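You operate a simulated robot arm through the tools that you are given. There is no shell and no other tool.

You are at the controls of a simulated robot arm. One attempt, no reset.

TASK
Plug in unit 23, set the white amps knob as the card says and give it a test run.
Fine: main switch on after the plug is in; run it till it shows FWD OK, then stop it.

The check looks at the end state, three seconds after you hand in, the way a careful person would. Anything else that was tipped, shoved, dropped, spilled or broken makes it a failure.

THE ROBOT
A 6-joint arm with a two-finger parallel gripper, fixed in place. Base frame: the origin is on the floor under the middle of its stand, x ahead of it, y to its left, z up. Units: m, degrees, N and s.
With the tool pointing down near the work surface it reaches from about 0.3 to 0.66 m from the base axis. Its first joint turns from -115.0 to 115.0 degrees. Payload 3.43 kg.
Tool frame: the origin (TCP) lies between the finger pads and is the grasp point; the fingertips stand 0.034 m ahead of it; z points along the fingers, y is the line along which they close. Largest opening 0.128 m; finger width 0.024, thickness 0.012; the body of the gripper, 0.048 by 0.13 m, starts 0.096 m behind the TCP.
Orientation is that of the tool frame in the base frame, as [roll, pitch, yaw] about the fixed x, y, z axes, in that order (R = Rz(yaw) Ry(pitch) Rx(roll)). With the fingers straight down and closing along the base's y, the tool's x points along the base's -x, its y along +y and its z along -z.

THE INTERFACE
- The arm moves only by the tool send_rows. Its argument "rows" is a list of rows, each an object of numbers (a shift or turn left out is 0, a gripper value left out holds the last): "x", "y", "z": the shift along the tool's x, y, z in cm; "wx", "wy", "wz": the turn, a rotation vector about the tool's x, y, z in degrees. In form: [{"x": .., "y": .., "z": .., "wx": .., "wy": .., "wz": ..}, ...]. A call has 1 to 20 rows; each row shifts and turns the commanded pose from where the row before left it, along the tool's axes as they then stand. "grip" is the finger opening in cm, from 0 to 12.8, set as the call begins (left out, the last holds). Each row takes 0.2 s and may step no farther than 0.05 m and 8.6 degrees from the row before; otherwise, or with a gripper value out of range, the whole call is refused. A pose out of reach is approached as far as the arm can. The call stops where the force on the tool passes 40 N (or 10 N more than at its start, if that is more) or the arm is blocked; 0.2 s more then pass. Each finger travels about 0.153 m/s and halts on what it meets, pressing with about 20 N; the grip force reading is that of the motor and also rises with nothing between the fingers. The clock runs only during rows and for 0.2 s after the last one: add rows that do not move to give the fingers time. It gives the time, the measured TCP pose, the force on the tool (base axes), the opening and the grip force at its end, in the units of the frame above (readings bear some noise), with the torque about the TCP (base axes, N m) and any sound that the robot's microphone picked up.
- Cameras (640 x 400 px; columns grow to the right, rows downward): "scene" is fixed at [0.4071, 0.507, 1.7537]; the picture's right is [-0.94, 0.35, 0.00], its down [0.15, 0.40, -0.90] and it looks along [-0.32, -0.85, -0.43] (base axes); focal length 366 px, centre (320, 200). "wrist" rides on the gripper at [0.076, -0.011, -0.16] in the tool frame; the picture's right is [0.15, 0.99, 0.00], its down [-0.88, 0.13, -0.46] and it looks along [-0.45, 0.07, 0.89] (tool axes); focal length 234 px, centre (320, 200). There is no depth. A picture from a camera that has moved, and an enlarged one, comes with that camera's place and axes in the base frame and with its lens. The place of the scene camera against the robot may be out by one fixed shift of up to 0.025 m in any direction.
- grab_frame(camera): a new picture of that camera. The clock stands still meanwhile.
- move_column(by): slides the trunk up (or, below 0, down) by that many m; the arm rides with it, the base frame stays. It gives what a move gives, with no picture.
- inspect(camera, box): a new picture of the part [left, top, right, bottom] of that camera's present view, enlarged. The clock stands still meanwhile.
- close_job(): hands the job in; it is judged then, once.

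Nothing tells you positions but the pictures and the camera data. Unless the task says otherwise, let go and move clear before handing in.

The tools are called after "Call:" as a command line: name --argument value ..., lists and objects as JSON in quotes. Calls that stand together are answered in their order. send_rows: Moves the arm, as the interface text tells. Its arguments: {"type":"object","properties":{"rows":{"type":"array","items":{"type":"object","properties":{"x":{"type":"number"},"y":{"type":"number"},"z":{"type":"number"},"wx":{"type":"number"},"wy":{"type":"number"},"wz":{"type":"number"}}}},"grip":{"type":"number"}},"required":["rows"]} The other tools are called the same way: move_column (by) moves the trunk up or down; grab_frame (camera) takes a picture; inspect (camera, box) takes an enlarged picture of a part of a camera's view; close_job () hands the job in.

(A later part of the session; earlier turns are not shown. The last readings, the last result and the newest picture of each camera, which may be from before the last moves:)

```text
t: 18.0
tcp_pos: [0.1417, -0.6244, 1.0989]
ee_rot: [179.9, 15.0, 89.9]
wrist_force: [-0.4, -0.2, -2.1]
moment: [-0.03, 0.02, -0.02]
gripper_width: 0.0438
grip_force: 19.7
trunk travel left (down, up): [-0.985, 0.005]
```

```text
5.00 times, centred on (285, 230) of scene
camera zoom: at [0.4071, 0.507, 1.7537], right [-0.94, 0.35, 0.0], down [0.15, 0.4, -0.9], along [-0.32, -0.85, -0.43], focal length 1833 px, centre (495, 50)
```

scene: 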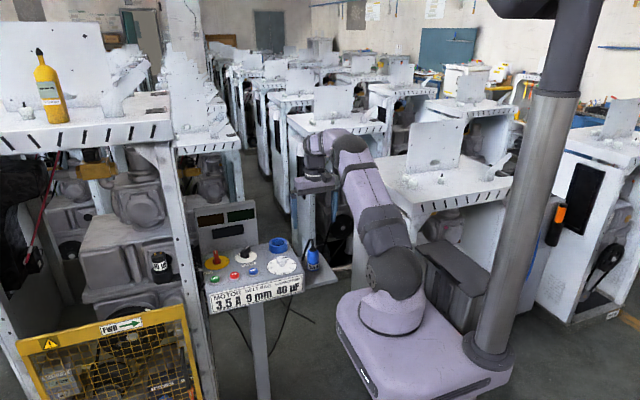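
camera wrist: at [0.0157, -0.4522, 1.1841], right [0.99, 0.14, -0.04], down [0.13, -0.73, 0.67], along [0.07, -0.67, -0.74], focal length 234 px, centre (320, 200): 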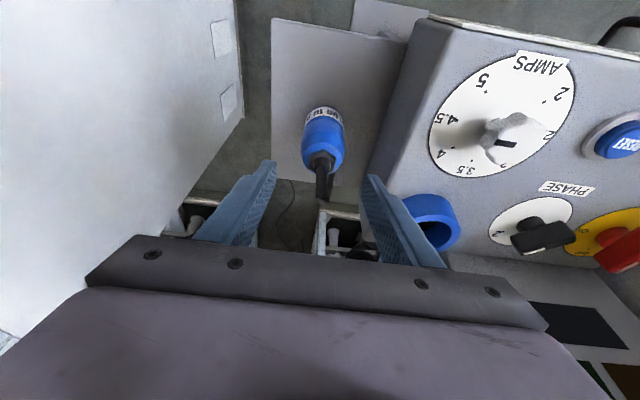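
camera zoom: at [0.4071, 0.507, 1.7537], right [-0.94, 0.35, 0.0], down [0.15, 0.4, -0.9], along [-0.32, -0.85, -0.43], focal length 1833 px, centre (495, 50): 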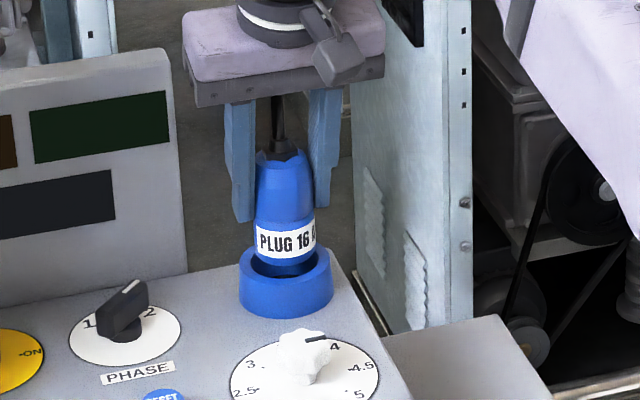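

Alignment looks close. I'll enlarge to fine-tune centring before inserting.

Call:
inspect --camera "wrist" --box '[280, 90, 370, 190]'

Call:
inspect --camera "scene" --box '[275, 215, 315, 260]'

```text
4.00 times, centred on (325, 140) of wrist
camera zoom: at [0.1312, -0.5083, 1.2343], right [0.99, 0.14, -0.04], down [0.13, -0.73, 0.67], along [0.07, -0.67, -0.74], focal length 937 px, centre (300, 440)
```

zoom: 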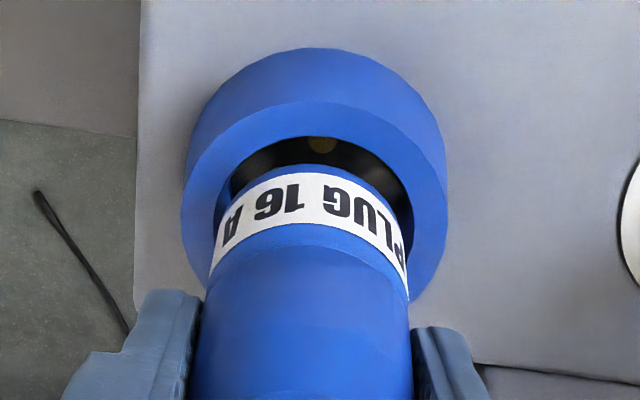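

```text
8.89 times, centred on (295, 238) of scene
camera zoom: at [0.4071, 0.507, 1.7537], right [-0.94, 0.35, 0.0], down [0.15, 0.4, -0.9], along [-0.32, -0.85, -0.43], focal length 3258 px, centre (542, -133)
```

zoom: 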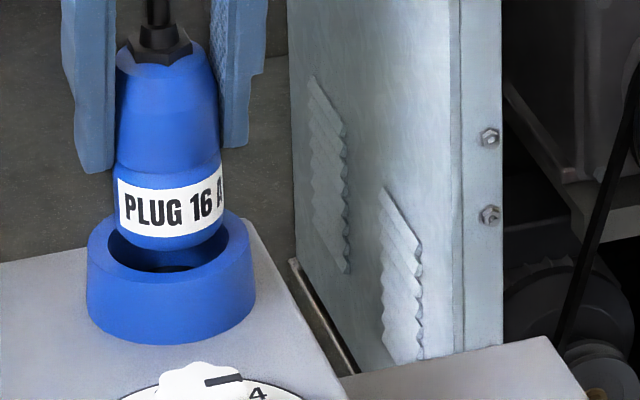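

Cross-checking the views: ring top is about z≈1.028, ring axis (0.1425, -0.626). I'll shift 2 mm in -y and 1 mm in +x, then lower gently.

Call:
send_rows --rows '[{"x": -0.19, "y": 0.09, "z": 0.05}, {"x": 0.2, "z": 0.77}, {"x": 0.2, "z": 0.77}, {}]'

Call:
inspect --camera "wrist" --box '[280, 80, 370, 180]'

Call:
inspect --camera "scene" --box '[275, 215, 315, 260]'

```text
t: 19.0
tcp_pos: [0.1439, -0.6264, 1.0835]
ee_rot: [-180.0, 15.0, 90.0]
wrist_force: [-0.2, 0.4, -1.6]
moment: [0.02, 0.01, 0.02]
gripper_width: 0.0437
grip_force: 19.9
trunk travel left (down, up): [-0.985, 0.005]
```

```text
4.00 times, centred on (325, 130) of wrist
camera zoom: at [0.1322, -0.5111, 1.2185], right [0.99, 0.14, -0.04], down [0.13, -0.73, 0.67], along [0.07, -0.67, -0.74], focal length 937 px, centre (300, 480)
```

zoom: 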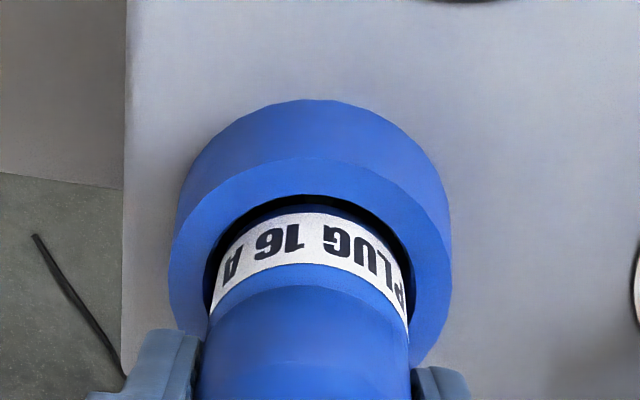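

```text
8.89 times, centred on (295, 238) of scene
camera zoom: at [0.4071, 0.507, 1.7537], right [-0.94, 0.35, 0.0], down [0.15, 0.4, -0.9], along [-0.32, -0.85, -0.43], focal length 3258 px, centre (542, -133)
```

zoom: 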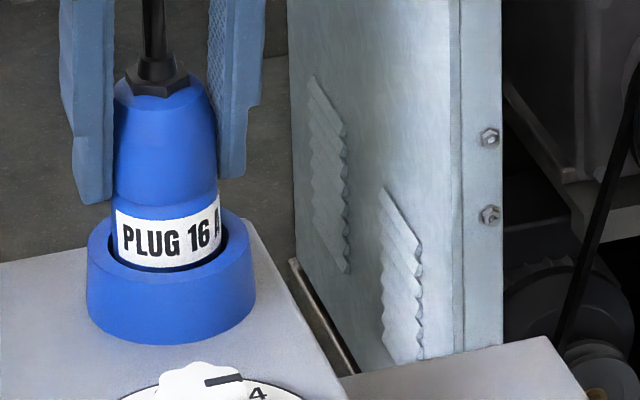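

The plug mouth is centred in the ring. Continuing down slowly.

Call:
send_rows --rows '[{"x": 0.13, "z": 0.48}, {"x": 0.13, "z": 0.48}, {"x": 0.1, "z": 0.39}, {}]'

Call:
inspect --camera "wrist" --box '[260, 70, 390, 200]'

Call:
inspect --camera "scene" --box '[275, 215, 315, 260]'

```text
t: 20.0
tcp_pos: [0.1431, -0.627, 1.0704]
ee_rot: [-180.0, 15.0, 90.0]
wrist_force: [0.1, -0.3, -1.0]
moment: [0.06, 0.01, 0.0]
gripper_width: 0.0437
grip_force: 20.2
trunk travel left (down, up): [-0.985, 0.005]
```

```text
3.08 times, centred on (325, 135) of wrist
camera zoom: at [0.1317, -0.5115, 1.2043], right [0.99, 0.14, -0.04], down [0.13, -0.73, 0.67], along [0.07, -0.67, -0.74], focal length 720 px, centre (305, 400)
```

zoom: 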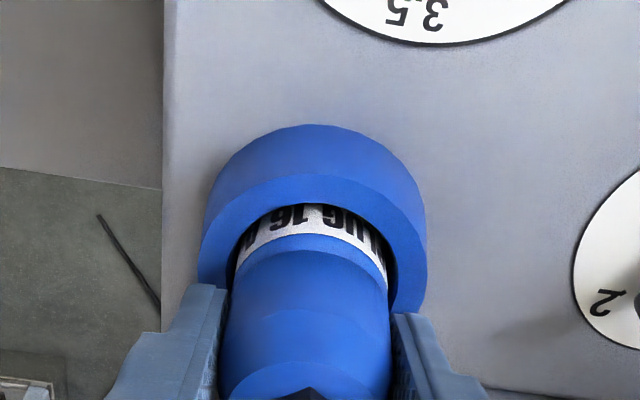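

```text
8.89 times, centred on (295, 238) of scene
camera zoom: at [0.4071, 0.507, 1.7537], right [-0.94, 0.35, 0.0], down [0.15, 0.4, -0.9], along [-0.32, -0.85, -0.43], focal length 3258 px, centre (542, -133)
```

zoom: 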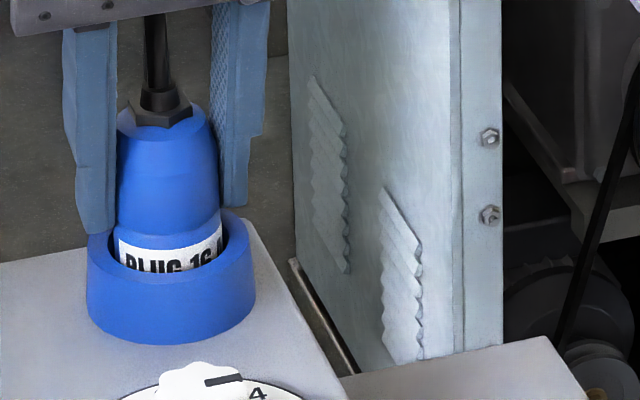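

No resistance so far; plug bottom is about 1 cm above the floor of the socket. Lowering in small steps.

Call:
send_rows --rows '[{"x": 0.05, "z": 0.2}, {"x": 0.05, "z": 0.2}, {}]'

```text
t: 20.8
tcp_pos: [0.1436, -0.626, 1.066]
ee_rot: [179.9, 15.0, 89.9]
wrist_force: [0.0, 0.2, -2.1]
moment: [0.0, 0.03, -0.03]
gripper_width: 0.0435
grip_force: 19.9
trunk travel left (down, up): [-0.985, 0.005]
```

Call:
send_rows --rows '[{"x": 0.04, "z": 0.15}, {"x": 0.04, "z": 0.15}, {}]'

Call:
inspect --camera "scene" --box '[275, 215, 315, 260]'

Call:
inspect --camera "wrist" --box '[260, 90, 390, 220]'

```text
t: 21.6
tcp_pos: [0.1418, -0.6278, 1.0632]
ee_rot: [-180.0, 15.1, 90.0]
wrist_force: [2.2, 1.4, 5.0]
moment: [0.13, -0.03, 0.06]
gripper_width: 0.0434
grip_force: 20.3
trunk travel left (down, up): [-0.985, 0.005]
```

```text
8.89 times, centred on (295, 238) of scene
camera zoom: at [0.4071, 0.507, 1.7537], right [-0.94, 0.35, 0.0], down [0.15, 0.4, -0.9], along [-0.32, -0.85, -0.43], focal length 3258 px, centre (542, -133)
```

zoom: 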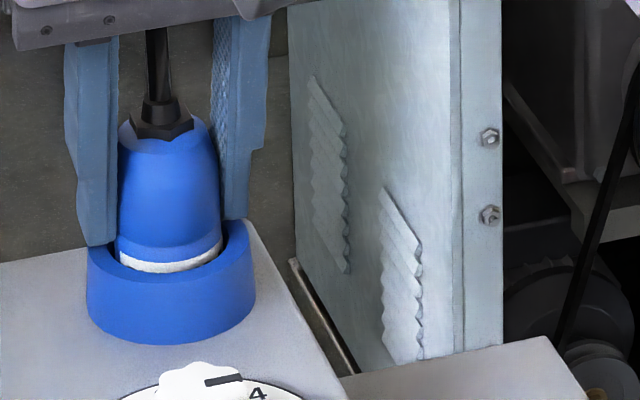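

```text
3.08 times, centred on (325, 155) of wrist
camera zoom: at [0.1315, -0.5109, 1.1981], right [0.99, 0.14, -0.04], down [0.13, -0.73, 0.67], along [0.07, -0.67, -0.74], focal length 720 px, centre (305, 338)
```

zoom: 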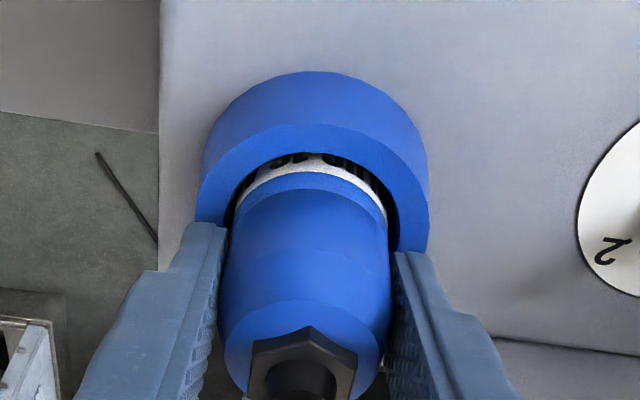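

Contact force begins and the fingertips are about level with the ring top, so I'll release, re-grip the plug about 1.5 cm higher, and press it home.

Call:
send_rows --rows '[{}, {}]' --grip 6.5

Call:
inspect --camera "scene" --box '[275, 215, 315, 260]'

Call:
inspect --camera "wrist" --box '[260, 90, 390, 220]'

```text
t: 22.2
tcp_pos: [0.1442, -0.6257, 1.0639]
ee_rot: [-179.9, 15.2, 90.0]
wrist_force: [0.5, 0.6, 9.2]
moment: [0.01, -0.2, 0.1]
gripper_width: 0.0634
grip_force: 0.1
trunk travel left (down, up): [-0.985, 0.005]
```

```text
8.89 times, centred on (295, 238) of scene
camera zoom: at [0.4071, 0.507, 1.7537], right [-0.94, 0.35, 0.0], down [0.15, 0.4, -0.9], along [-0.32, -0.85, -0.43], focal length 3258 px, centre (542, -133)
```

zoom: 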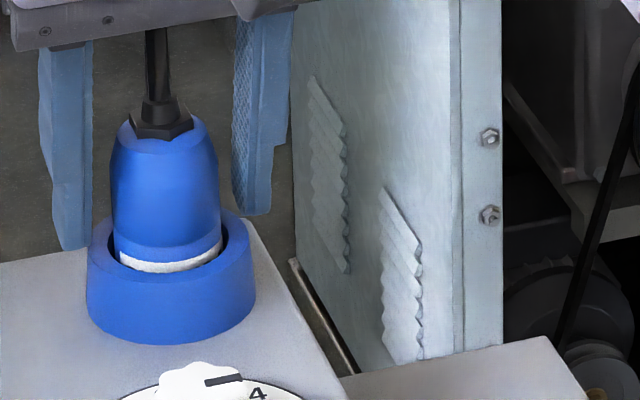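

```text
3.08 times, centred on (325, 155) of wrist
camera zoom: at [0.1321, -0.5108, 1.1981], right [0.99, 0.14, -0.04], down [0.13, -0.73, 0.67], along [0.07, -0.67, -0.74], focal length 720 px, centre (305, 338)
```

zoom: 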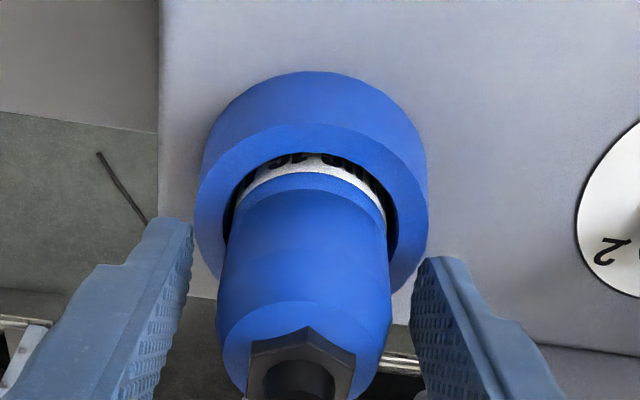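

The plug stays standing in the ring. Now raising 1.6 cm and re-gripping.

Call:
send_rows --rows '[{"x": -0.21, "z": -0.77}, {"x": -0.21, "z": -0.77}, {}]'

Call:
send_rows --rows '[{}, {}, {}]' --grip 2.5

Call:
inspect --camera "scene" --box '[270, 200, 320, 260]'

Call:
inspect --camera "wrist" --box '[260, 90, 390, 220]'

```text
t: 23.0
tcp_pos: [0.1431, -0.6274, 1.0775]
ee_rot: [180.0, 14.9, 89.9]
wrist_force: [0.8, -0.3, 0.0]
moment: [0.0, 0.01, 0.02]
gripper_width: 0.0651
grip_force: 0.2
trunk travel left (down, up): [-0.985, 0.005]
```

```text
t: 23.8
tcp_pos: [0.142, -0.6256, 1.0783]
ee_rot: [-180.0, 15.0, 89.9]
wrist_force: [1.1, 2.4, -0.1]
moment: [0.07, -0.09, -0.01]
gripper_width: 0.0435
grip_force: 19.6
trunk travel left (down, up): [-0.985, 0.005]
```

```text
6.67 times, centred on (295, 230) of scene
camera zoom: at [0.4071, 0.507, 1.7537], right [-0.94, 0.35, 0.0], down [0.15, 0.4, -0.9], along [-0.32, -0.85, -0.43], focal length 2444 px, centre (487, 0)
```

zoom: 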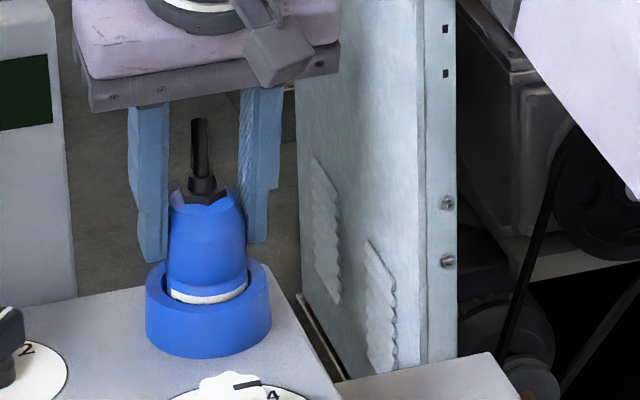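

```text
3.08 times, centred on (325, 155) of wrist
camera zoom: at [0.1309, -0.5108, 1.2127], right [0.99, 0.14, -0.04], down [0.13, -0.73, 0.67], along [0.07, -0.67, -0.74], focal length 720 px, centre (305, 338)
```

zoom: 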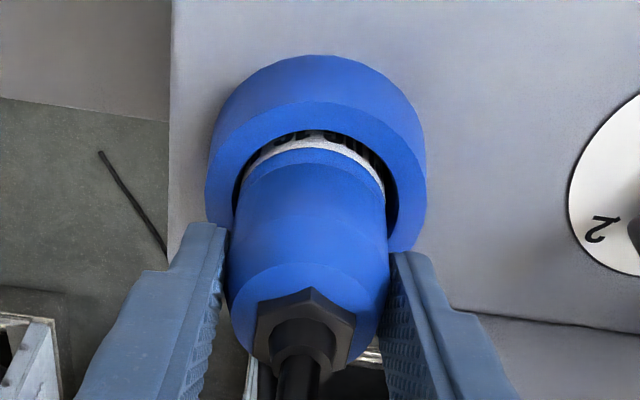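

Re-gripped higher. Pressing down in small steps while watching the force.

Call:
send_rows --rows '[{"x": 0.04, "z": 0.15}, {"x": 0.04, "z": 0.15}, {"x": 0.04, "z": 0.15}, {}]'

```text
t: 24.8
tcp_pos: [0.1421, -0.6256, 1.078]
ee_rot: [179.8, 15.4, 89.9]
wrist_force: [2.6, 0.8, 18.2]
moment: [0.32, -0.11, 0.01]
gripper_width: 0.0431
grip_force: 20.2
trunk travel left (down, up): [-0.985, 0.005]
```

It stops with 18 N, offset toward the +y side. I'll look closely at centring before pressing more.

Call:
inspect --camera "wrist" --box '[290, 95, 360, 155]'

Call:
inspect --camera "scene" --box '[278, 220, 308, 258]'

```text
6.67 times, centred on (325, 125) of wrist
camera zoom: at [0.1308, -0.5095, 1.2114], right [0.99, 0.14, -0.04], down [0.13, -0.73, 0.67], along [0.07, -0.67, -0.74], focal length 1561 px, centre (287, 700)
```

zoom: 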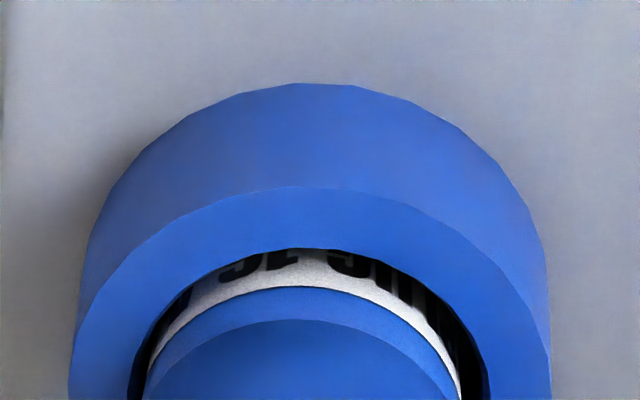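

```text
10.53 times, centred on (293, 239) of scene
camera zoom: at [0.4071, 0.507, 1.7537], right [-0.94, 0.35, 0.0], down [0.15, 0.4, -0.9], along [-0.32, -0.85, -0.43], focal length 3858 px, centre (604, -210)
```

zoom: 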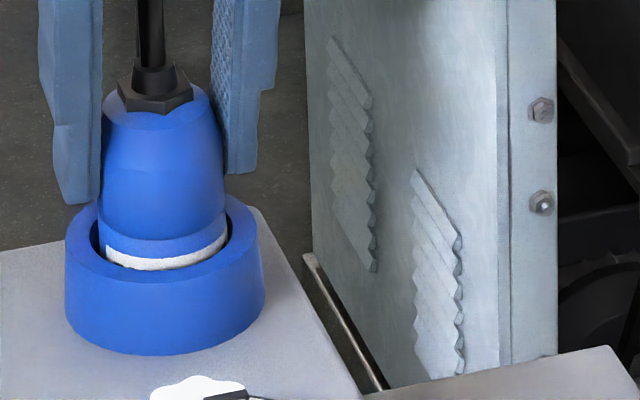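

The plug sits about 2 mm too far +y in the ring (and a touch -x), so its rim rides on the tapered wall. I'll ease up, shift, and press again.

Call:
send_rows --rows '[{"x": -0.1, "z": -0.38}, {"x": -0.21, "y": 0.06, "z": 0.06}, {}]'

Call:
send_rows --rows '[{"x": 0.04, "z": 0.15}, {"x": 0.04, "z": 0.15}, {"x": 0.04, "z": 0.15}, {}]'

```text
t: 25.6
tcp_pos: [0.1424, -0.6272, 1.0783]
ee_rot: [-179.9, 14.9, 90.0]
wrist_force: [2.1, 3.0, 10.3]
moment: [-0.02, -0.1, -0.03]
gripper_width: 0.0431
grip_force: 20.8
trunk travel left (down, up): [-0.985, 0.005]
```

```text
t: 26.6
tcp_pos: [0.1424, -0.6268, 1.0754]
ee_rot: [180.0, 15.5, 89.8]
wrist_force: [0.8, 4.2, 18.9]
moment: [0.06, 0.07, 0.01]
gripper_width: 0.0432
grip_force: 19.9
trunk travel left (down, up): [-0.985, 0.005]
```

It moved down 3 mm further and the contact is now central. Pressing a bit more.

Call:
send_rows --rows '[{"x": 0.04, "z": 0.15}, {"x": 0.04, "z": 0.15}, {}]'

Call:
inspect --camera "scene" --box '[278, 220, 308, 258]'

Call:
inspect --camera "wrist" --box '[290, 95, 360, 155]'

```text
t: 27.4
tcp_pos: [0.1427, -0.6264, 1.0725]
ee_rot: [-180.0, 15.3, 89.9]
wrist_force: [0.0, 0.3, 19.1]
moment: [-0.03, 0.01, -0.01]
gripper_width: 0.0435
grip_force: 20.5
trunk travel left (down, up): [-0.985, 0.005]
```

```text
10.53 times, centred on (293, 239) of scene
camera zoom: at [0.4071, 0.507, 1.7537], right [-0.94, 0.35, 0.0], down [0.15, 0.4, -0.9], along [-0.32, -0.85, -0.43], focal length 3858 px, centre (604, -210)
```

zoom: 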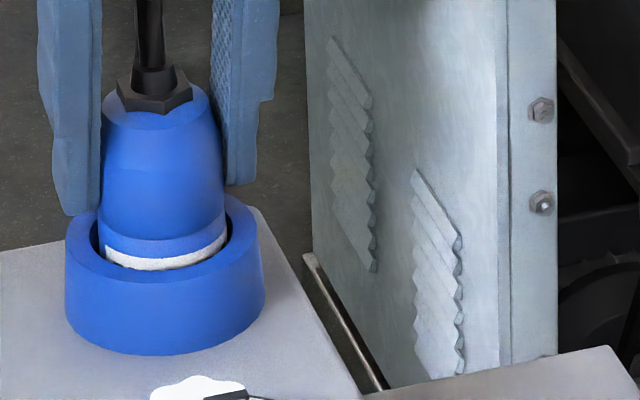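

```text
6.67 times, centred on (325, 125) of wrist
camera zoom: at [0.1311, -0.511, 1.2067], right [0.99, 0.14, -0.04], down [0.13, -0.73, 0.67], along [0.07, -0.67, -0.74], focal length 1561 px, centre (287, 700)
```

zoom: 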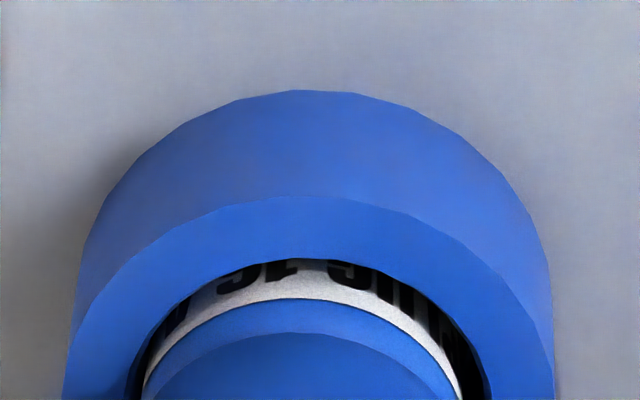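

The fingers slid down the plug at ~19 N while the plug didn't move: by my estimate its bottom (z≈1.005) is already on the socket floor (≈1.004). I'll ease off and pull up very slightly to see whether it is retained.

Call:
send_rows --rows '[{"x": -0.04, "z": -0.15}, {"x": -0.04, "z": -0.15}, {}]'

Call:
send_rows --rows '[{"x": -0.04, "z": -0.15}, {}]'

Call:
send_rows --rows '[{"x": -0.04, "z": -0.15}, {}]'

Call:
inspect --camera "scene" --box '[278, 220, 308, 258]'

```text
t: 28.2
tcp_pos: [0.1435, -0.6284, 1.0726]
ee_rot: [-180.0, 14.9, 90.0]
wrist_force: [0.7, -2.9, 10.2]
moment: [-0.4, -0.06, 0.01]
gripper_width: 0.0434
grip_force: 20.2
trunk travel left (down, up): [-0.985, 0.005]
```

```text
t: 28.8
tcp_pos: [0.1434, -0.6274, 1.0729]
ee_rot: [-180.0, 14.8, 90.0]
wrist_force: [-0.2, -1.5, 1.5]
moment: [-0.1, -0.03, -0.01]
gripper_width: 0.0434
grip_force: 20.3
trunk travel left (down, up): [-0.985, 0.005]
```

```text
t: 29.4
tcp_pos: [0.1428, -0.6273, 1.075]
ee_rot: [-180.0, 14.8, 90.0]
wrist_force: [-0.3, 0.4, -1.5]
moment: [0.01, 0.0, -0.04]
gripper_width: 0.0433
grip_force: 20.0
trunk travel left (down, up): [-0.985, 0.005]
```

```text
10.53 times, centred on (293, 239) of scene
camera zoom: at [0.4071, 0.507, 1.7537], right [-0.94, 0.35, 0.0], down [0.15, 0.4, -0.9], along [-0.32, -0.85, -0.43], focal length 3858 px, centre (604, -210)
```

zoom: 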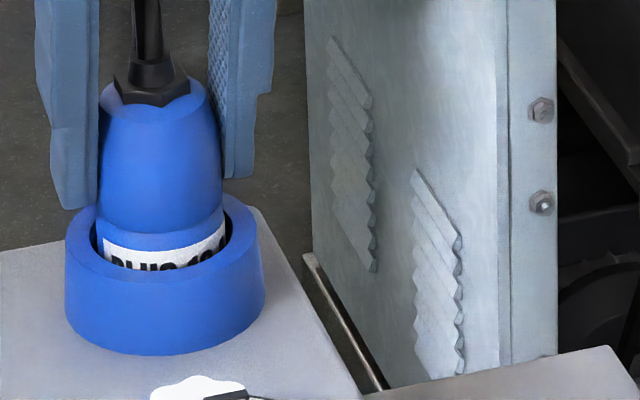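

The plug lifts freely, so it isn't retained and I can't yet tell whether it was fully seated. I'll take it out and tilt its underside toward the scene camera to see the pins and keying.

Call:
send_rows --rows '[{"x": -0.65, "z": -2.42}, {"x": -0.65, "z": -2.42}, {"x": 3.25, "y": -0.72, "z": -2.51}, {"x": 3.25, "y": -0.72, "z": -2.51}, {"x": 3.25, "y": -0.72, "z": -2.51}, {"x": 3.25, "y": -0.72, "z": -2.51}, {"x": 3.25, "y": -0.72, "z": -2.51}, {"x": 3.25, "y": -0.72, "z": -2.51}, {}]'

Call:
grab_frame --camera "scene"

```text
t: 31.4
tcp_pos: [0.102, -0.401, 1.2199]
ee_rot: [179.9, 14.9, 90.0]
wrist_force: [1.2, 0.1, -1.1]
moment: [0.01, 0.0, -0.01]
gripper_width: 0.0434
grip_force: 20.8
trunk travel left (down, up): [-0.985, 0.005]
```

```text
taken
```

scene: 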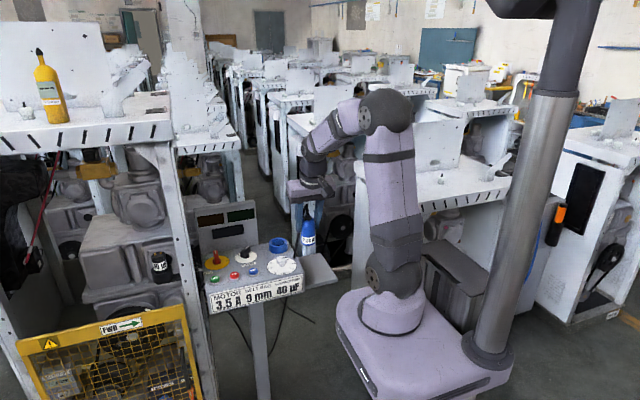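

Now rotating about 60° so the underside faces the camera.

Call:
send_rows --rows '[{"wy": 8.5}, {"wy": 8.5}, {"wy": 8.5}, {"wy": 8.5}, {"wy": 8.5}, {"wy": 8.5}, {"wy": 8.5}, {}]'

Call:
grab_frame --camera "scene"

Call:
inspect --camera "scene" --box '[270, 170, 340, 260]'

```text
t: 33.2
tcp_pos: [0.101, -0.3805, 1.2093]
ee_rot: [180.0, -44.4, 89.9]
wrist_force: [-0.1, -0.2, -0.8]
moment: [-0.02, 0.0, 0.0]
gripper_width: 0.0432
grip_force: 19.4
out of reach, approached as far as the arm can: row 7
trunk travel left (down, up): [-0.985, 0.005]
```

```text
taken
```

scene: 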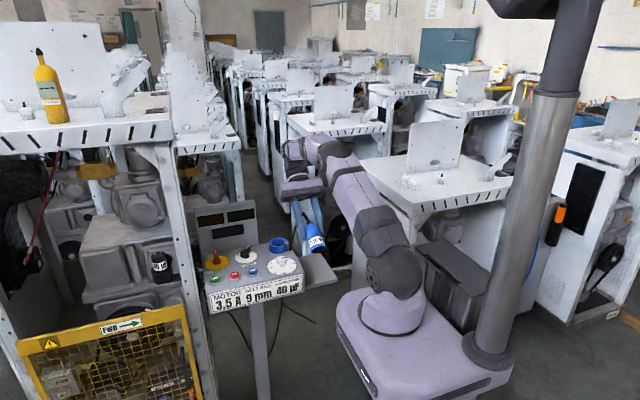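

```text
4.44 times, centred on (305, 215) of scene
camera zoom: at [0.4071, 0.507, 1.7537], right [-0.94, 0.35, 0.0], down [0.15, 0.4, -0.9], along [-0.32, -0.85, -0.43], focal length 1629 px, centre (387, 133)
```

zoom: 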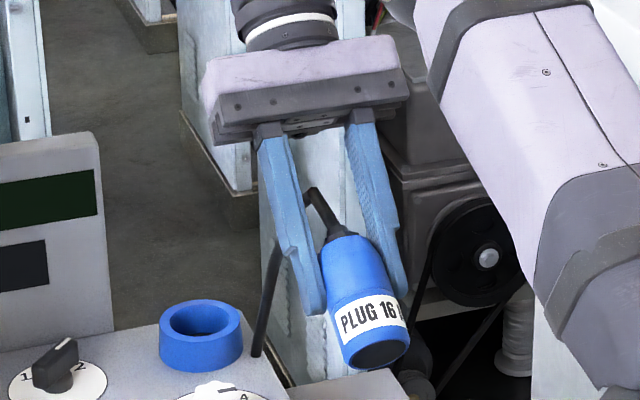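

The underside is coming into view. Zooming.

Call:
inspect --camera "scene" --box '[302, 232, 330, 256]'

```text
16.00 times, centred on (316, 244) of scene
camera zoom: at [0.4071, 0.507, 1.7537], right [-0.94, 0.35, 0.0], down [0.15, 0.4, -0.9], along [-0.32, -0.85, -0.43], focal length 5864 px, centre (384, -504)
```

zoom: 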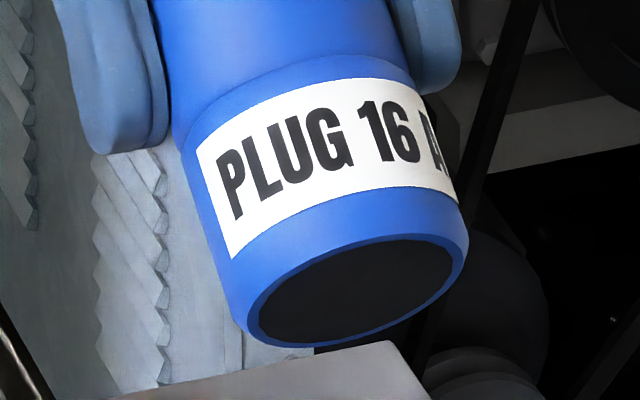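

The underside is a dark disc; I need more tilt to see into it. I'll bring it nearer to the robot so the arm can tilt further.

Call:
send_rows --rows '[{"x": 2.86, "z": 2.8}, {"x": 2.86, "z": 2.8}, {"wy": 8.5}, {"wy": 8.5}, {"wy": 8.5}, {}]'

Call:
inspect --camera "scene" --box '[270, 170, 350, 270]'

```text
t: 34.6
tcp_pos: [0.0974, -0.2605, 1.185]
ee_rot: [179.9, -69.9, 90.0]
wrist_force: [-0.2, 0.0, -0.7]
moment: [-0.06, -0.01, -0.02]
gripper_width: 0.0432
grip_force: 19.9
out of reach, approached as far as the arm can: row 4, 5
trunk travel left (down, up): [-0.985, 0.005]
```

```text
4.00 times, centred on (310, 220) of scene
camera zoom: at [0.4071, 0.507, 1.7537], right [-0.94, 0.35, 0.0], down [0.15, 0.4, -0.9], along [-0.32, -0.85, -0.43], focal length 1466 px, centre (360, 120)
```

zoom: 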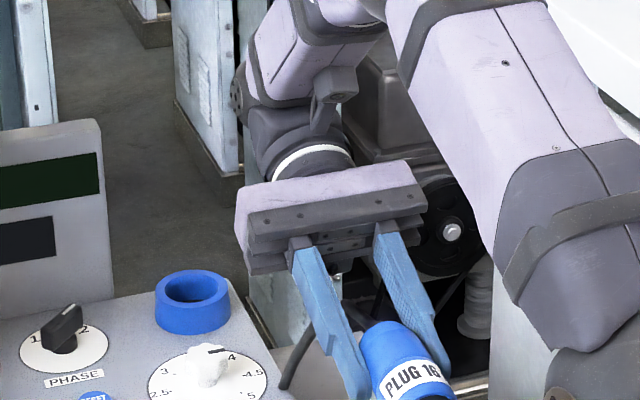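

Call:
inspect --camera "scene" --box '[315, 250, 355, 284]'

Call:
grab_frame --camera "scene"

```text
11.76 times, centred on (335, 267) of scene
camera zoom: at [0.4071, 0.507, 1.7537], right [-0.94, 0.35, 0.0], down [0.15, 0.4, -0.9], along [-0.32, -0.85, -0.43], focal length 4312 px, centre (144, -588)
```

zoom: 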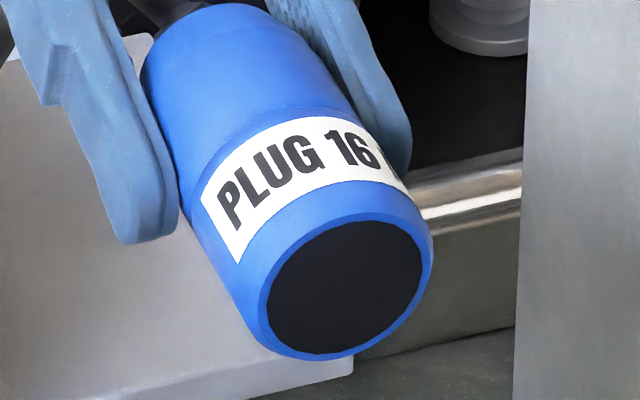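

```text
taken
```

scene: 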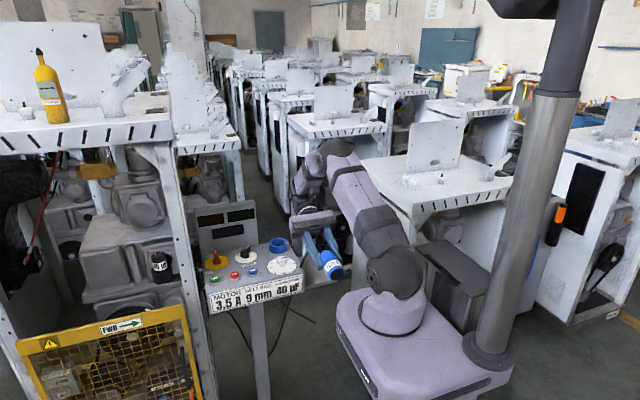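

The underside is a plain flat black face with no pins or key visible, so only position and depth matter (the label stays to the front). Returning to the upright pose.

Call:
send_rows --rows '[{"wy": -8.5}, {"wy": -8.5}, {"wy": -8.5}, {"x": -2.86, "z": -2.8}, {"x": -2.86, "z": -2.8}, {"x": -2.86, "z": -2.8}, {"wy": -8.5}, {"wy": -8.5}, {"wy": -8.5}, {"wy": -8.5}, {"wy": -8.5}, {"wy": -8.5}, {"wy": -8.5}, {}]'

Call:
grab_frame --camera "wrist"

Call:
inspect --camera "scene" --box '[260, 170, 350, 280]'

```text
t: 37.6
tcp_pos: [0.0981, -0.3812, 1.1824]
ee_rot: [-179.9, 15.0, 90.0]
wrist_force: [1.2, 0.3, -1.0]
moment: [0.01, 0.01, -0.01]
gripper_width: 0.0434
grip_force: 20.3
trunk travel left (down, up): [-0.985, 0.005]
```

```text
taken
camera wrist: at [0.0865, -0.2655, 1.3171], right [0.99, 0.14, -0.04], down [0.13, -0.73, 0.67], along [0.07, -0.67, -0.74], focal length 234 px, centre (320, 200)
```

wrist: 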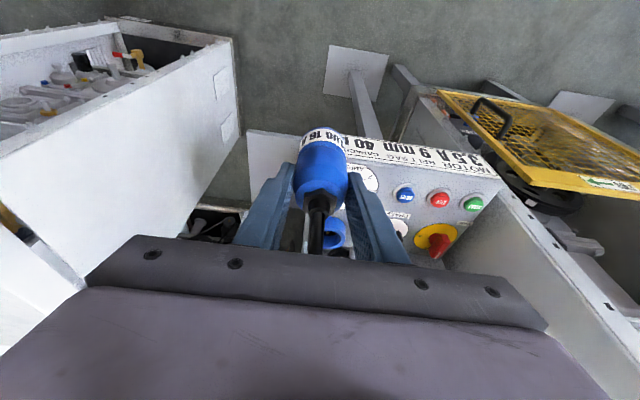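

```text
3.64 times, centred on (305, 225) of scene
camera zoom: at [0.4071, 0.507, 1.7537], right [-0.94, 0.35, 0.0], down [0.15, 0.4, -0.9], along [-0.32, -0.85, -0.43], focal length 1333 px, centre (374, 109)
```

zoom: 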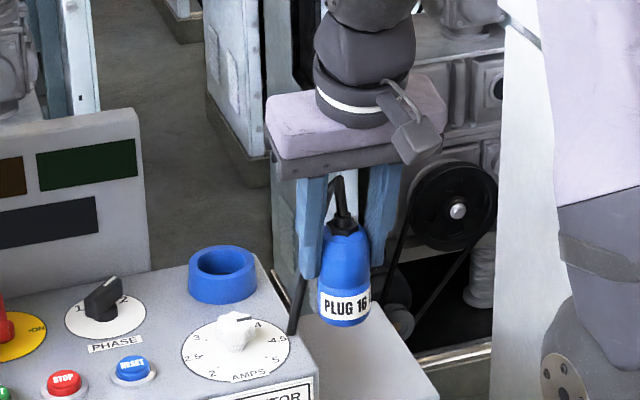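

Upright again. Going back over the socket at a safe height.

Call:
send_rows --rows '[{"x": -3.72, "y": 0.75, "z": 1.98}, {"x": -3.72, "y": 0.75, "z": 1.98}, {"x": -3.72, "y": 0.75, "z": 1.98}, {"x": -3.72, "y": 0.75, "z": 1.98}, {"x": -3.72, "y": 0.75, "z": 1.98}, {"x": -3.72, "y": 0.75, "z": 1.98}, {}]'

Call:
inspect --camera "wrist" --box '[280, 90, 370, 190]'

Call:
inspect --camera "scene" --box '[275, 205, 315, 260]'

```text
t: 39.2
tcp_pos: [0.1426, -0.6267, 1.1293]
ee_rot: [180.0, 15.0, 90.0]
wrist_force: [0.6, 0.4, -1.4]
moment: [-0.03, -0.03, -0.04]
gripper_width: 0.0432
grip_force: 20.2
trunk travel left (down, up): [-0.985, 0.005]
```

```text
4.00 times, centred on (325, 140) of wrist
camera zoom: at [0.1315, -0.5109, 1.2629], right [0.99, 0.14, -0.04], down [0.13, -0.73, 0.67], along [0.07, -0.67, -0.74], focal length 937 px, centre (300, 440)
```

zoom: 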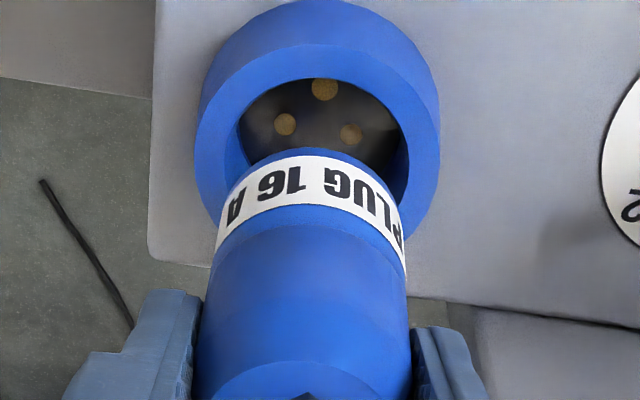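

```text
7.27 times, centred on (295, 232) of scene
camera zoom: at [0.4071, 0.507, 1.7537], right [-0.94, 0.35, 0.0], down [0.15, 0.4, -0.9], along [-0.32, -0.85, -0.43], focal length 2666 px, centre (502, -36)
```

zoom: 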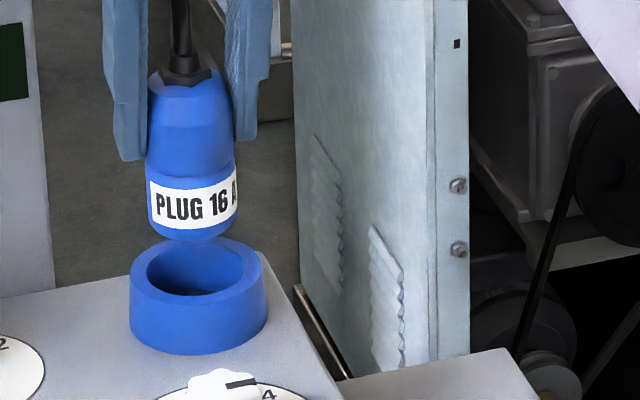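

Well centred above the socket again, label facing the earth contact. Descending 5 cm.

Call:
send_rows --rows '[{"x": 0.43, "z": 1.61}, {"x": 0.43, "z": 1.61}, {"x": 0.26, "z": 0.97}, {"x": 0.13, "z": 0.48}, {}]'

Call:
inspect --camera "wrist" --box '[290, 95, 360, 165]'

Call:
inspect --camera "scene" --box '[278, 220, 308, 258]'

```text
t: 40.4
tcp_pos: [0.1438, -0.6272, 1.0818]
ee_rot: [-180.0, 15.2, 90.0]
wrist_force: [4.5, 3.4, 17.2]
moment: [-0.18, -0.12, 0.04]
gripper_width: 0.0435
grip_force: 20.1
trunk travel left (down, up): [-0.985, 0.005]
```

```text
5.71 times, centred on (325, 130) of wrist
camera zoom: at [0.1318, -0.5103, 1.2145], right [0.99, 0.14, -0.04], down [0.13, -0.73, 0.67], along [0.07, -0.67, -0.74], focal length 1338 px, centre (291, 600)
```

zoom: 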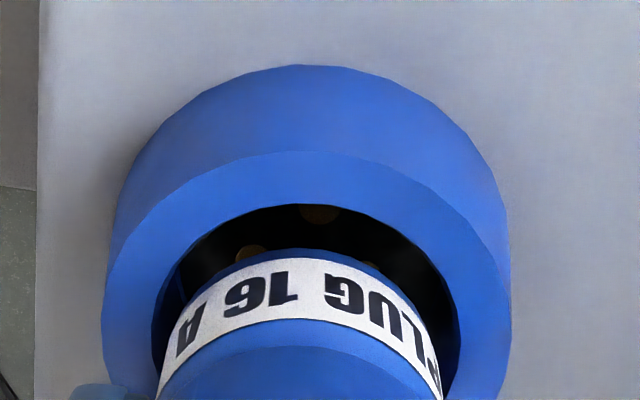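

```text
10.53 times, centred on (293, 239) of scene
camera zoom: at [0.4071, 0.507, 1.7537], right [-0.94, 0.35, 0.0], down [0.15, 0.4, -0.9], along [-0.32, -0.85, -0.43], focal length 3858 px, centre (604, -210)
```

zoom: 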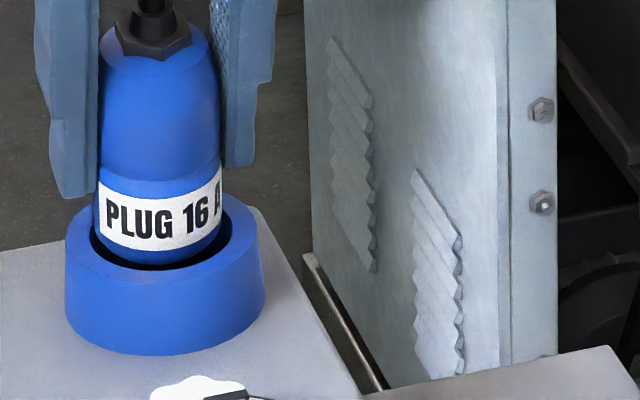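

The plug caught on the ring's far (-y) edge and slid up a bit in the grip. I'll lift 1 cm and re-check its position.

Call:
send_rows --rows '[{"x": -0.26, "z": -0.97}, {"x": -0.13, "z": -0.48}, {}]'

Call:
inspect --camera "wrist" --box '[290, 90, 360, 190]'

Call:
inspect --camera "scene" --box '[275, 210, 311, 258]'

```text
t: 41.2
tcp_pos: [0.1436, -0.6274, 1.0911]
ee_rot: [180.0, 14.9, 90.1]
wrist_force: [-0.4, 0.2, -0.6]
moment: [0.01, 0.0, 0.02]
gripper_width: 0.0435
grip_force: 19.9
trunk travel left (down, up): [-0.985, 0.005]
```

```text
4.00 times, centred on (325, 140) of wrist
camera zoom: at [0.1312, -0.5117, 1.2269], right [0.99, 0.14, -0.04], down [0.13, -0.73, 0.67], along [0.07, -0.66, -0.74], focal length 937 px, centre (300, 440)
```

zoom: 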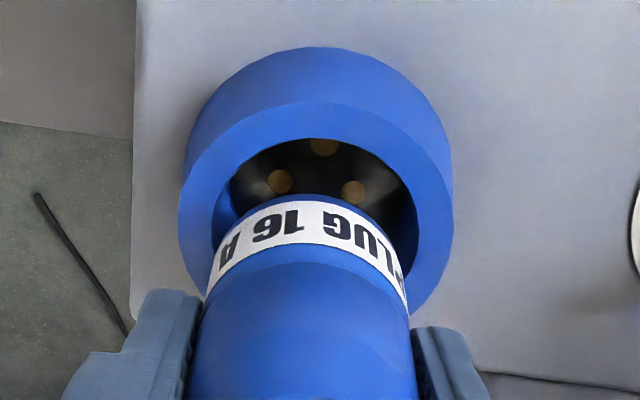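

```text
8.33 times, centred on (293, 234) of scene
camera zoom: at [0.4071, 0.507, 1.7537], right [-0.94, 0.35, 0.0], down [0.15, 0.4, -0.9], along [-0.32, -0.85, -0.43], focal length 3054 px, centre (545, -83)
```

zoom: 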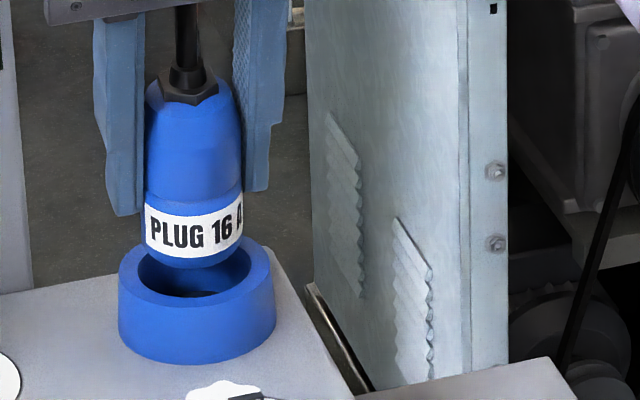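

Call:
inspect --camera "wrist" --box '[270, 100, 380, 230]'

```text
3.08 times, centred on (325, 165) of wrist
camera zoom: at [0.1312, -0.5117, 1.2269], right [0.99, 0.14, -0.04], down [0.13, -0.73, 0.67], along [0.07, -0.66, -0.74], focal length 720 px, centre (305, 308)
```

zoom: 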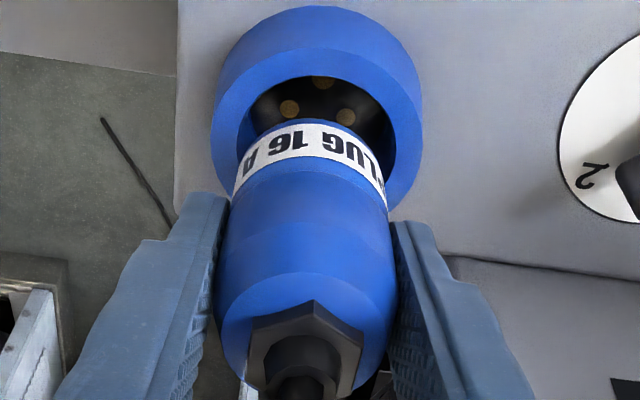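

Plug bottom looks roughly 2–3 mm too far -y. I'll shift +3 mm in y and lower gently.

Call:
send_rows --rows '[{"x": 0.29, "y": 0.03, "z": -0.08}, {"x": 0.13, "z": 0.48}, {"x": 0.08, "z": 0.29}, {"x": 0.05, "z": 0.19}, {}]'

Call:
send_rows --rows '[{"x": 0.05, "z": 0.19}, {"x": 0.05, "z": 0.19}, {}]'

Call:
inspect --camera "wrist" --box '[290, 95, 360, 165]'

Call:
inspect --camera "scene" --box '[275, 210, 311, 258]'

```text
t: 42.4
tcp_pos: [0.1431, -0.623, 1.0835]
ee_rot: [-180.0, 15.0, 90.0]
wrist_force: [0.0, -0.2, -0.8]
moment: [-0.01, -0.01, 0.02]
gripper_width: 0.0434
grip_force: 20.3
trunk travel left (down, up): [-0.985, 0.005]
```

```text
t: 43.2
tcp_pos: [0.1439, -0.6235, 1.0803]
ee_rot: [-180.0, 15.2, 89.9]
wrist_force: [0.1, -0.1, 3.0]
moment: [-0.11, 0.06, 0.03]
gripper_width: 0.0438
grip_force: 20.4
trunk travel left (down, up): [-0.985, 0.005]
```

```text
5.71 times, centred on (325, 130) of wrist
camera zoom: at [0.1312, -0.5079, 1.2142], right [0.99, 0.14, -0.04], down [0.13, -0.73, 0.67], along [0.07, -0.67, -0.74], focal length 1338 px, centre (291, 600)
```

zoom: 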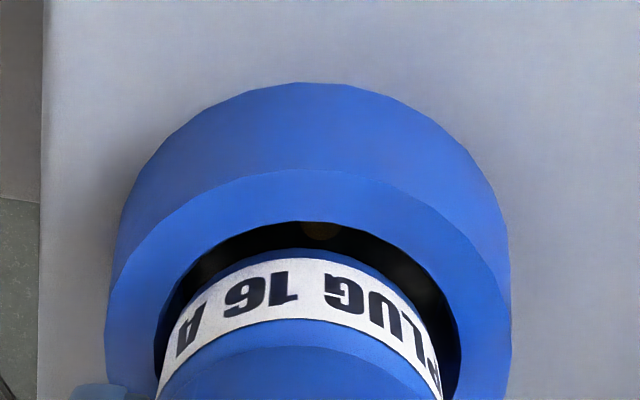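

```text
8.33 times, centred on (293, 234) of scene
camera zoom: at [0.4071, 0.507, 1.7537], right [-0.94, 0.35, 0.0], down [0.15, 0.4, -0.9], along [-0.32, -0.85, -0.43], focal length 3054 px, centre (545, -83)
```

zoom: 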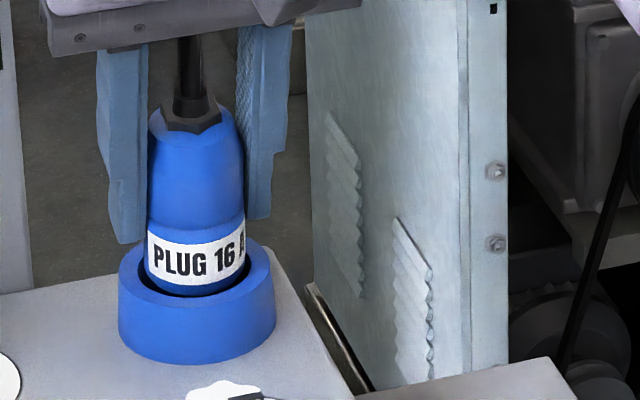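

Still touching on the -y/-x side lightly (3 N). Shifting +2 mm y, +1 mm x, and lowering again.

Call:
send_rows --rows '[{"x": -0.05, "z": -0.29}, {"x": 0.19, "y": 0.1, "z": -0.05}, {"x": 0.08, "z": 0.29}, {"x": 0.05, "z": 0.19}, {}]'

Call:
send_rows --rows '[{"x": 0.05, "z": 0.19}, {"x": 0.05, "z": 0.19}, {}]'

Call:
inspect --camera "wrist" --box '[290, 95, 360, 165]'

```text
t: 44.4
tcp_pos: [0.1436, -0.6219, 1.0774]
ee_rot: [-180.0, 15.0, 90.0]
wrist_force: [0.4, 0.1, -1.5]
moment: [0.0, -0.01, 0.01]
gripper_width: 0.0437
grip_force: 20.0
trunk travel left (down, up): [-0.985, 0.005]
```

```text
t: 45.2
tcp_pos: [0.1445, -0.6211, 1.0724]
ee_rot: [179.9, 15.0, 90.0]
wrist_force: [0.2, 0.6, -1.5]
moment: [-0.02, -0.02, 0.03]
gripper_width: 0.0434
grip_force: 19.9
trunk travel left (down, up): [-0.985, 0.005]
```

```text
5.71 times, centred on (325, 130) of wrist
camera zoom: at [0.1323, -0.5065, 1.2069], right [0.99, 0.14, -0.04], down [0.13, -0.73, 0.67], along [0.07, -0.67, -0.74], focal length 1338 px, centre (291, 600)
```

zoom: 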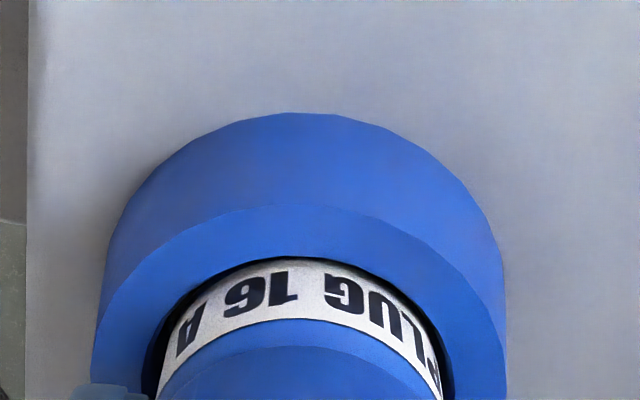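

It's now inside the ring with no force. Continuing down a little, then I'll re-grip higher.

Call:
send_rows --rows '[{"x": 0.05, "z": 0.19}, {"x": 0.05, "z": 0.19}, {"x": 0.05, "z": 0.19}, {}]'

Call:
inspect --camera "scene" --box '[275, 210, 311, 258]'

```text
t: 46.2
tcp_pos: [0.1435, -0.6227, 1.0668]
ee_rot: [-179.9, 15.0, 89.9]
wrist_force: [-0.6, 0.3, -2.3]
moment: [0.0, 0.01, 0.01]
gripper_width: 0.0435
grip_force: 19.9
trunk travel left (down, up): [-0.985, 0.005]
```

```text
8.33 times, centred on (293, 234) of scene
camera zoom: at [0.4071, 0.507, 1.7537], right [-0.94, 0.35, 0.0], down [0.15, 0.4, -0.9], along [-0.32, -0.85, -0.43], focal length 3054 px, centre (545, -83)
```

zoom: 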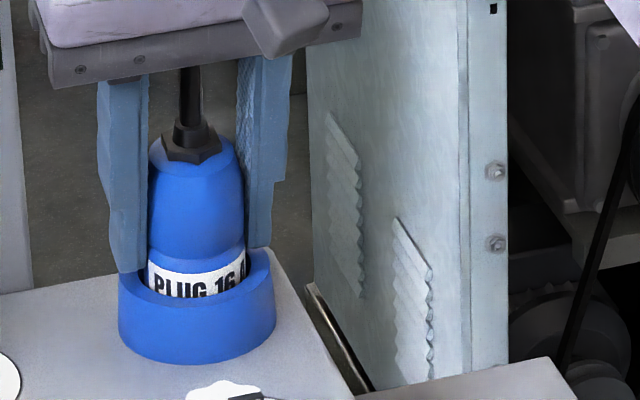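

Fingers are nearly at the ring, the plug is ~1 cm from the floor and guided by the ring. Releasing, raising 2 cm and re-gripping.

Call:
send_rows --rows '[{}, {}, {"x": -0.26, "z": -0.97}, {"x": -0.26, "z": -0.97}, {}]' --grip 6.5

Call:
inspect --camera "scene" --box '[275, 210, 311, 258]'

Call:
inspect --camera "wrist" --box '[270, 90, 380, 220]'

```text
t: 47.4
tcp_pos: [0.146, -0.6213, 1.088]
ee_rot: [180.0, 15.0, 90.0]
wrist_force: [0.6, -0.1, 0.9]
moment: [-0.02, 0.02, -0.02]
gripper_width: 0.065
grip_force: 0.0
trunk travel left (down, up): [-0.985, 0.005]
```

```text
8.33 times, centred on (293, 234) of scene
camera zoom: at [0.4071, 0.507, 1.7537], right [-0.94, 0.35, 0.0], down [0.15, 0.4, -0.9], along [-0.32, -0.85, -0.43], focal length 3054 px, centre (545, -83)
```

zoom: 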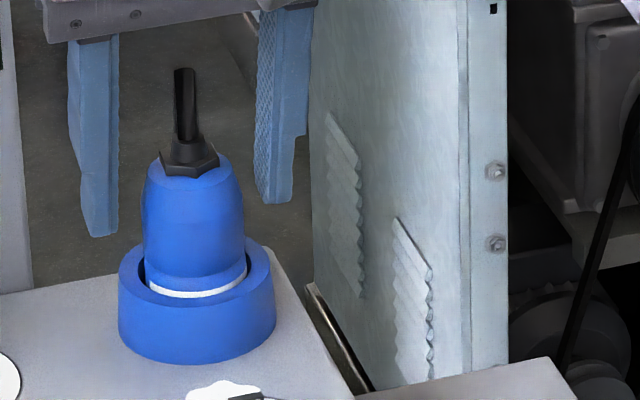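

```text
3.08 times, centred on (325, 155) of wrist
camera zoom: at [0.1328, -0.5062, 1.2217], right [0.99, 0.14, -0.04], down [0.13, -0.73, 0.67], along [0.07, -0.67, -0.74], focal length 720 px, centre (305, 338)
```

zoom: 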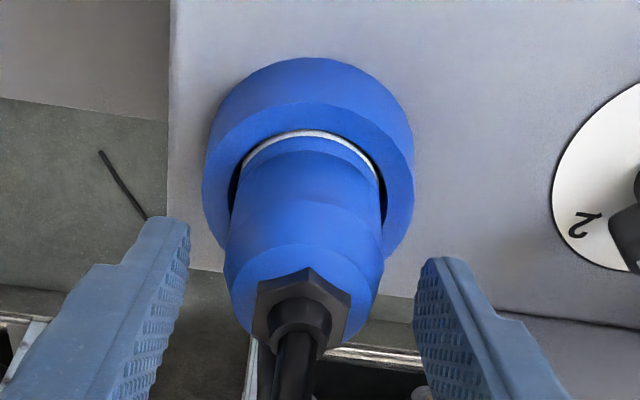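

The plug has dropped deeper (only a sliver of label shows). Re-gripping and pressing down.

Call:
send_rows --rows '[{}, {}, {}]' --grip 2.5

Call:
send_rows --rows '[{"x": 0.04, "z": 0.15}, {"x": 0.04, "z": 0.15}, {"x": 0.04, "z": 0.15}, {}]'

Call:
inspect --camera "scene" --box '[275, 210, 311, 258]'

```text
t: 48.2
tcp_pos: [0.1442, -0.6213, 1.0874]
ee_rot: [-179.9, 15.1, 90.0]
wrist_force: [-0.5, -0.2, 0.3]
moment: [0.01, -0.04, -0.01]
gripper_width: 0.0429
grip_force: 19.9
trunk travel left (down, up): [-0.985, 0.005]
```

```text
t: 49.2
tcp_pos: [0.144, -0.6213, 1.0871]
ee_rot: [179.9, 15.4, 90.0]
wrist_force: [3.0, -1.4, 18.9]
moment: [-0.1, -0.08, 0.01]
gripper_width: 0.0435
grip_force: 19.2
trunk travel left (down, up): [-0.985, 0.005]
```

```text
8.33 times, centred on (293, 234) of scene
camera zoom: at [0.4071, 0.507, 1.7537], right [-0.94, 0.35, 0.0], down [0.15, 0.4, -0.9], along [-0.32, -0.85, -0.43], focal length 3054 px, centre (545, -83)
```

zoom: 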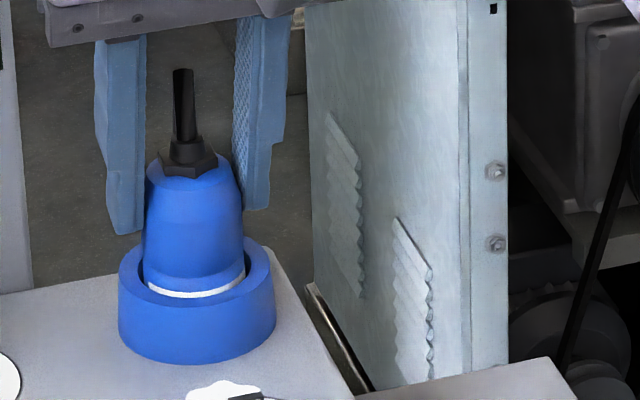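

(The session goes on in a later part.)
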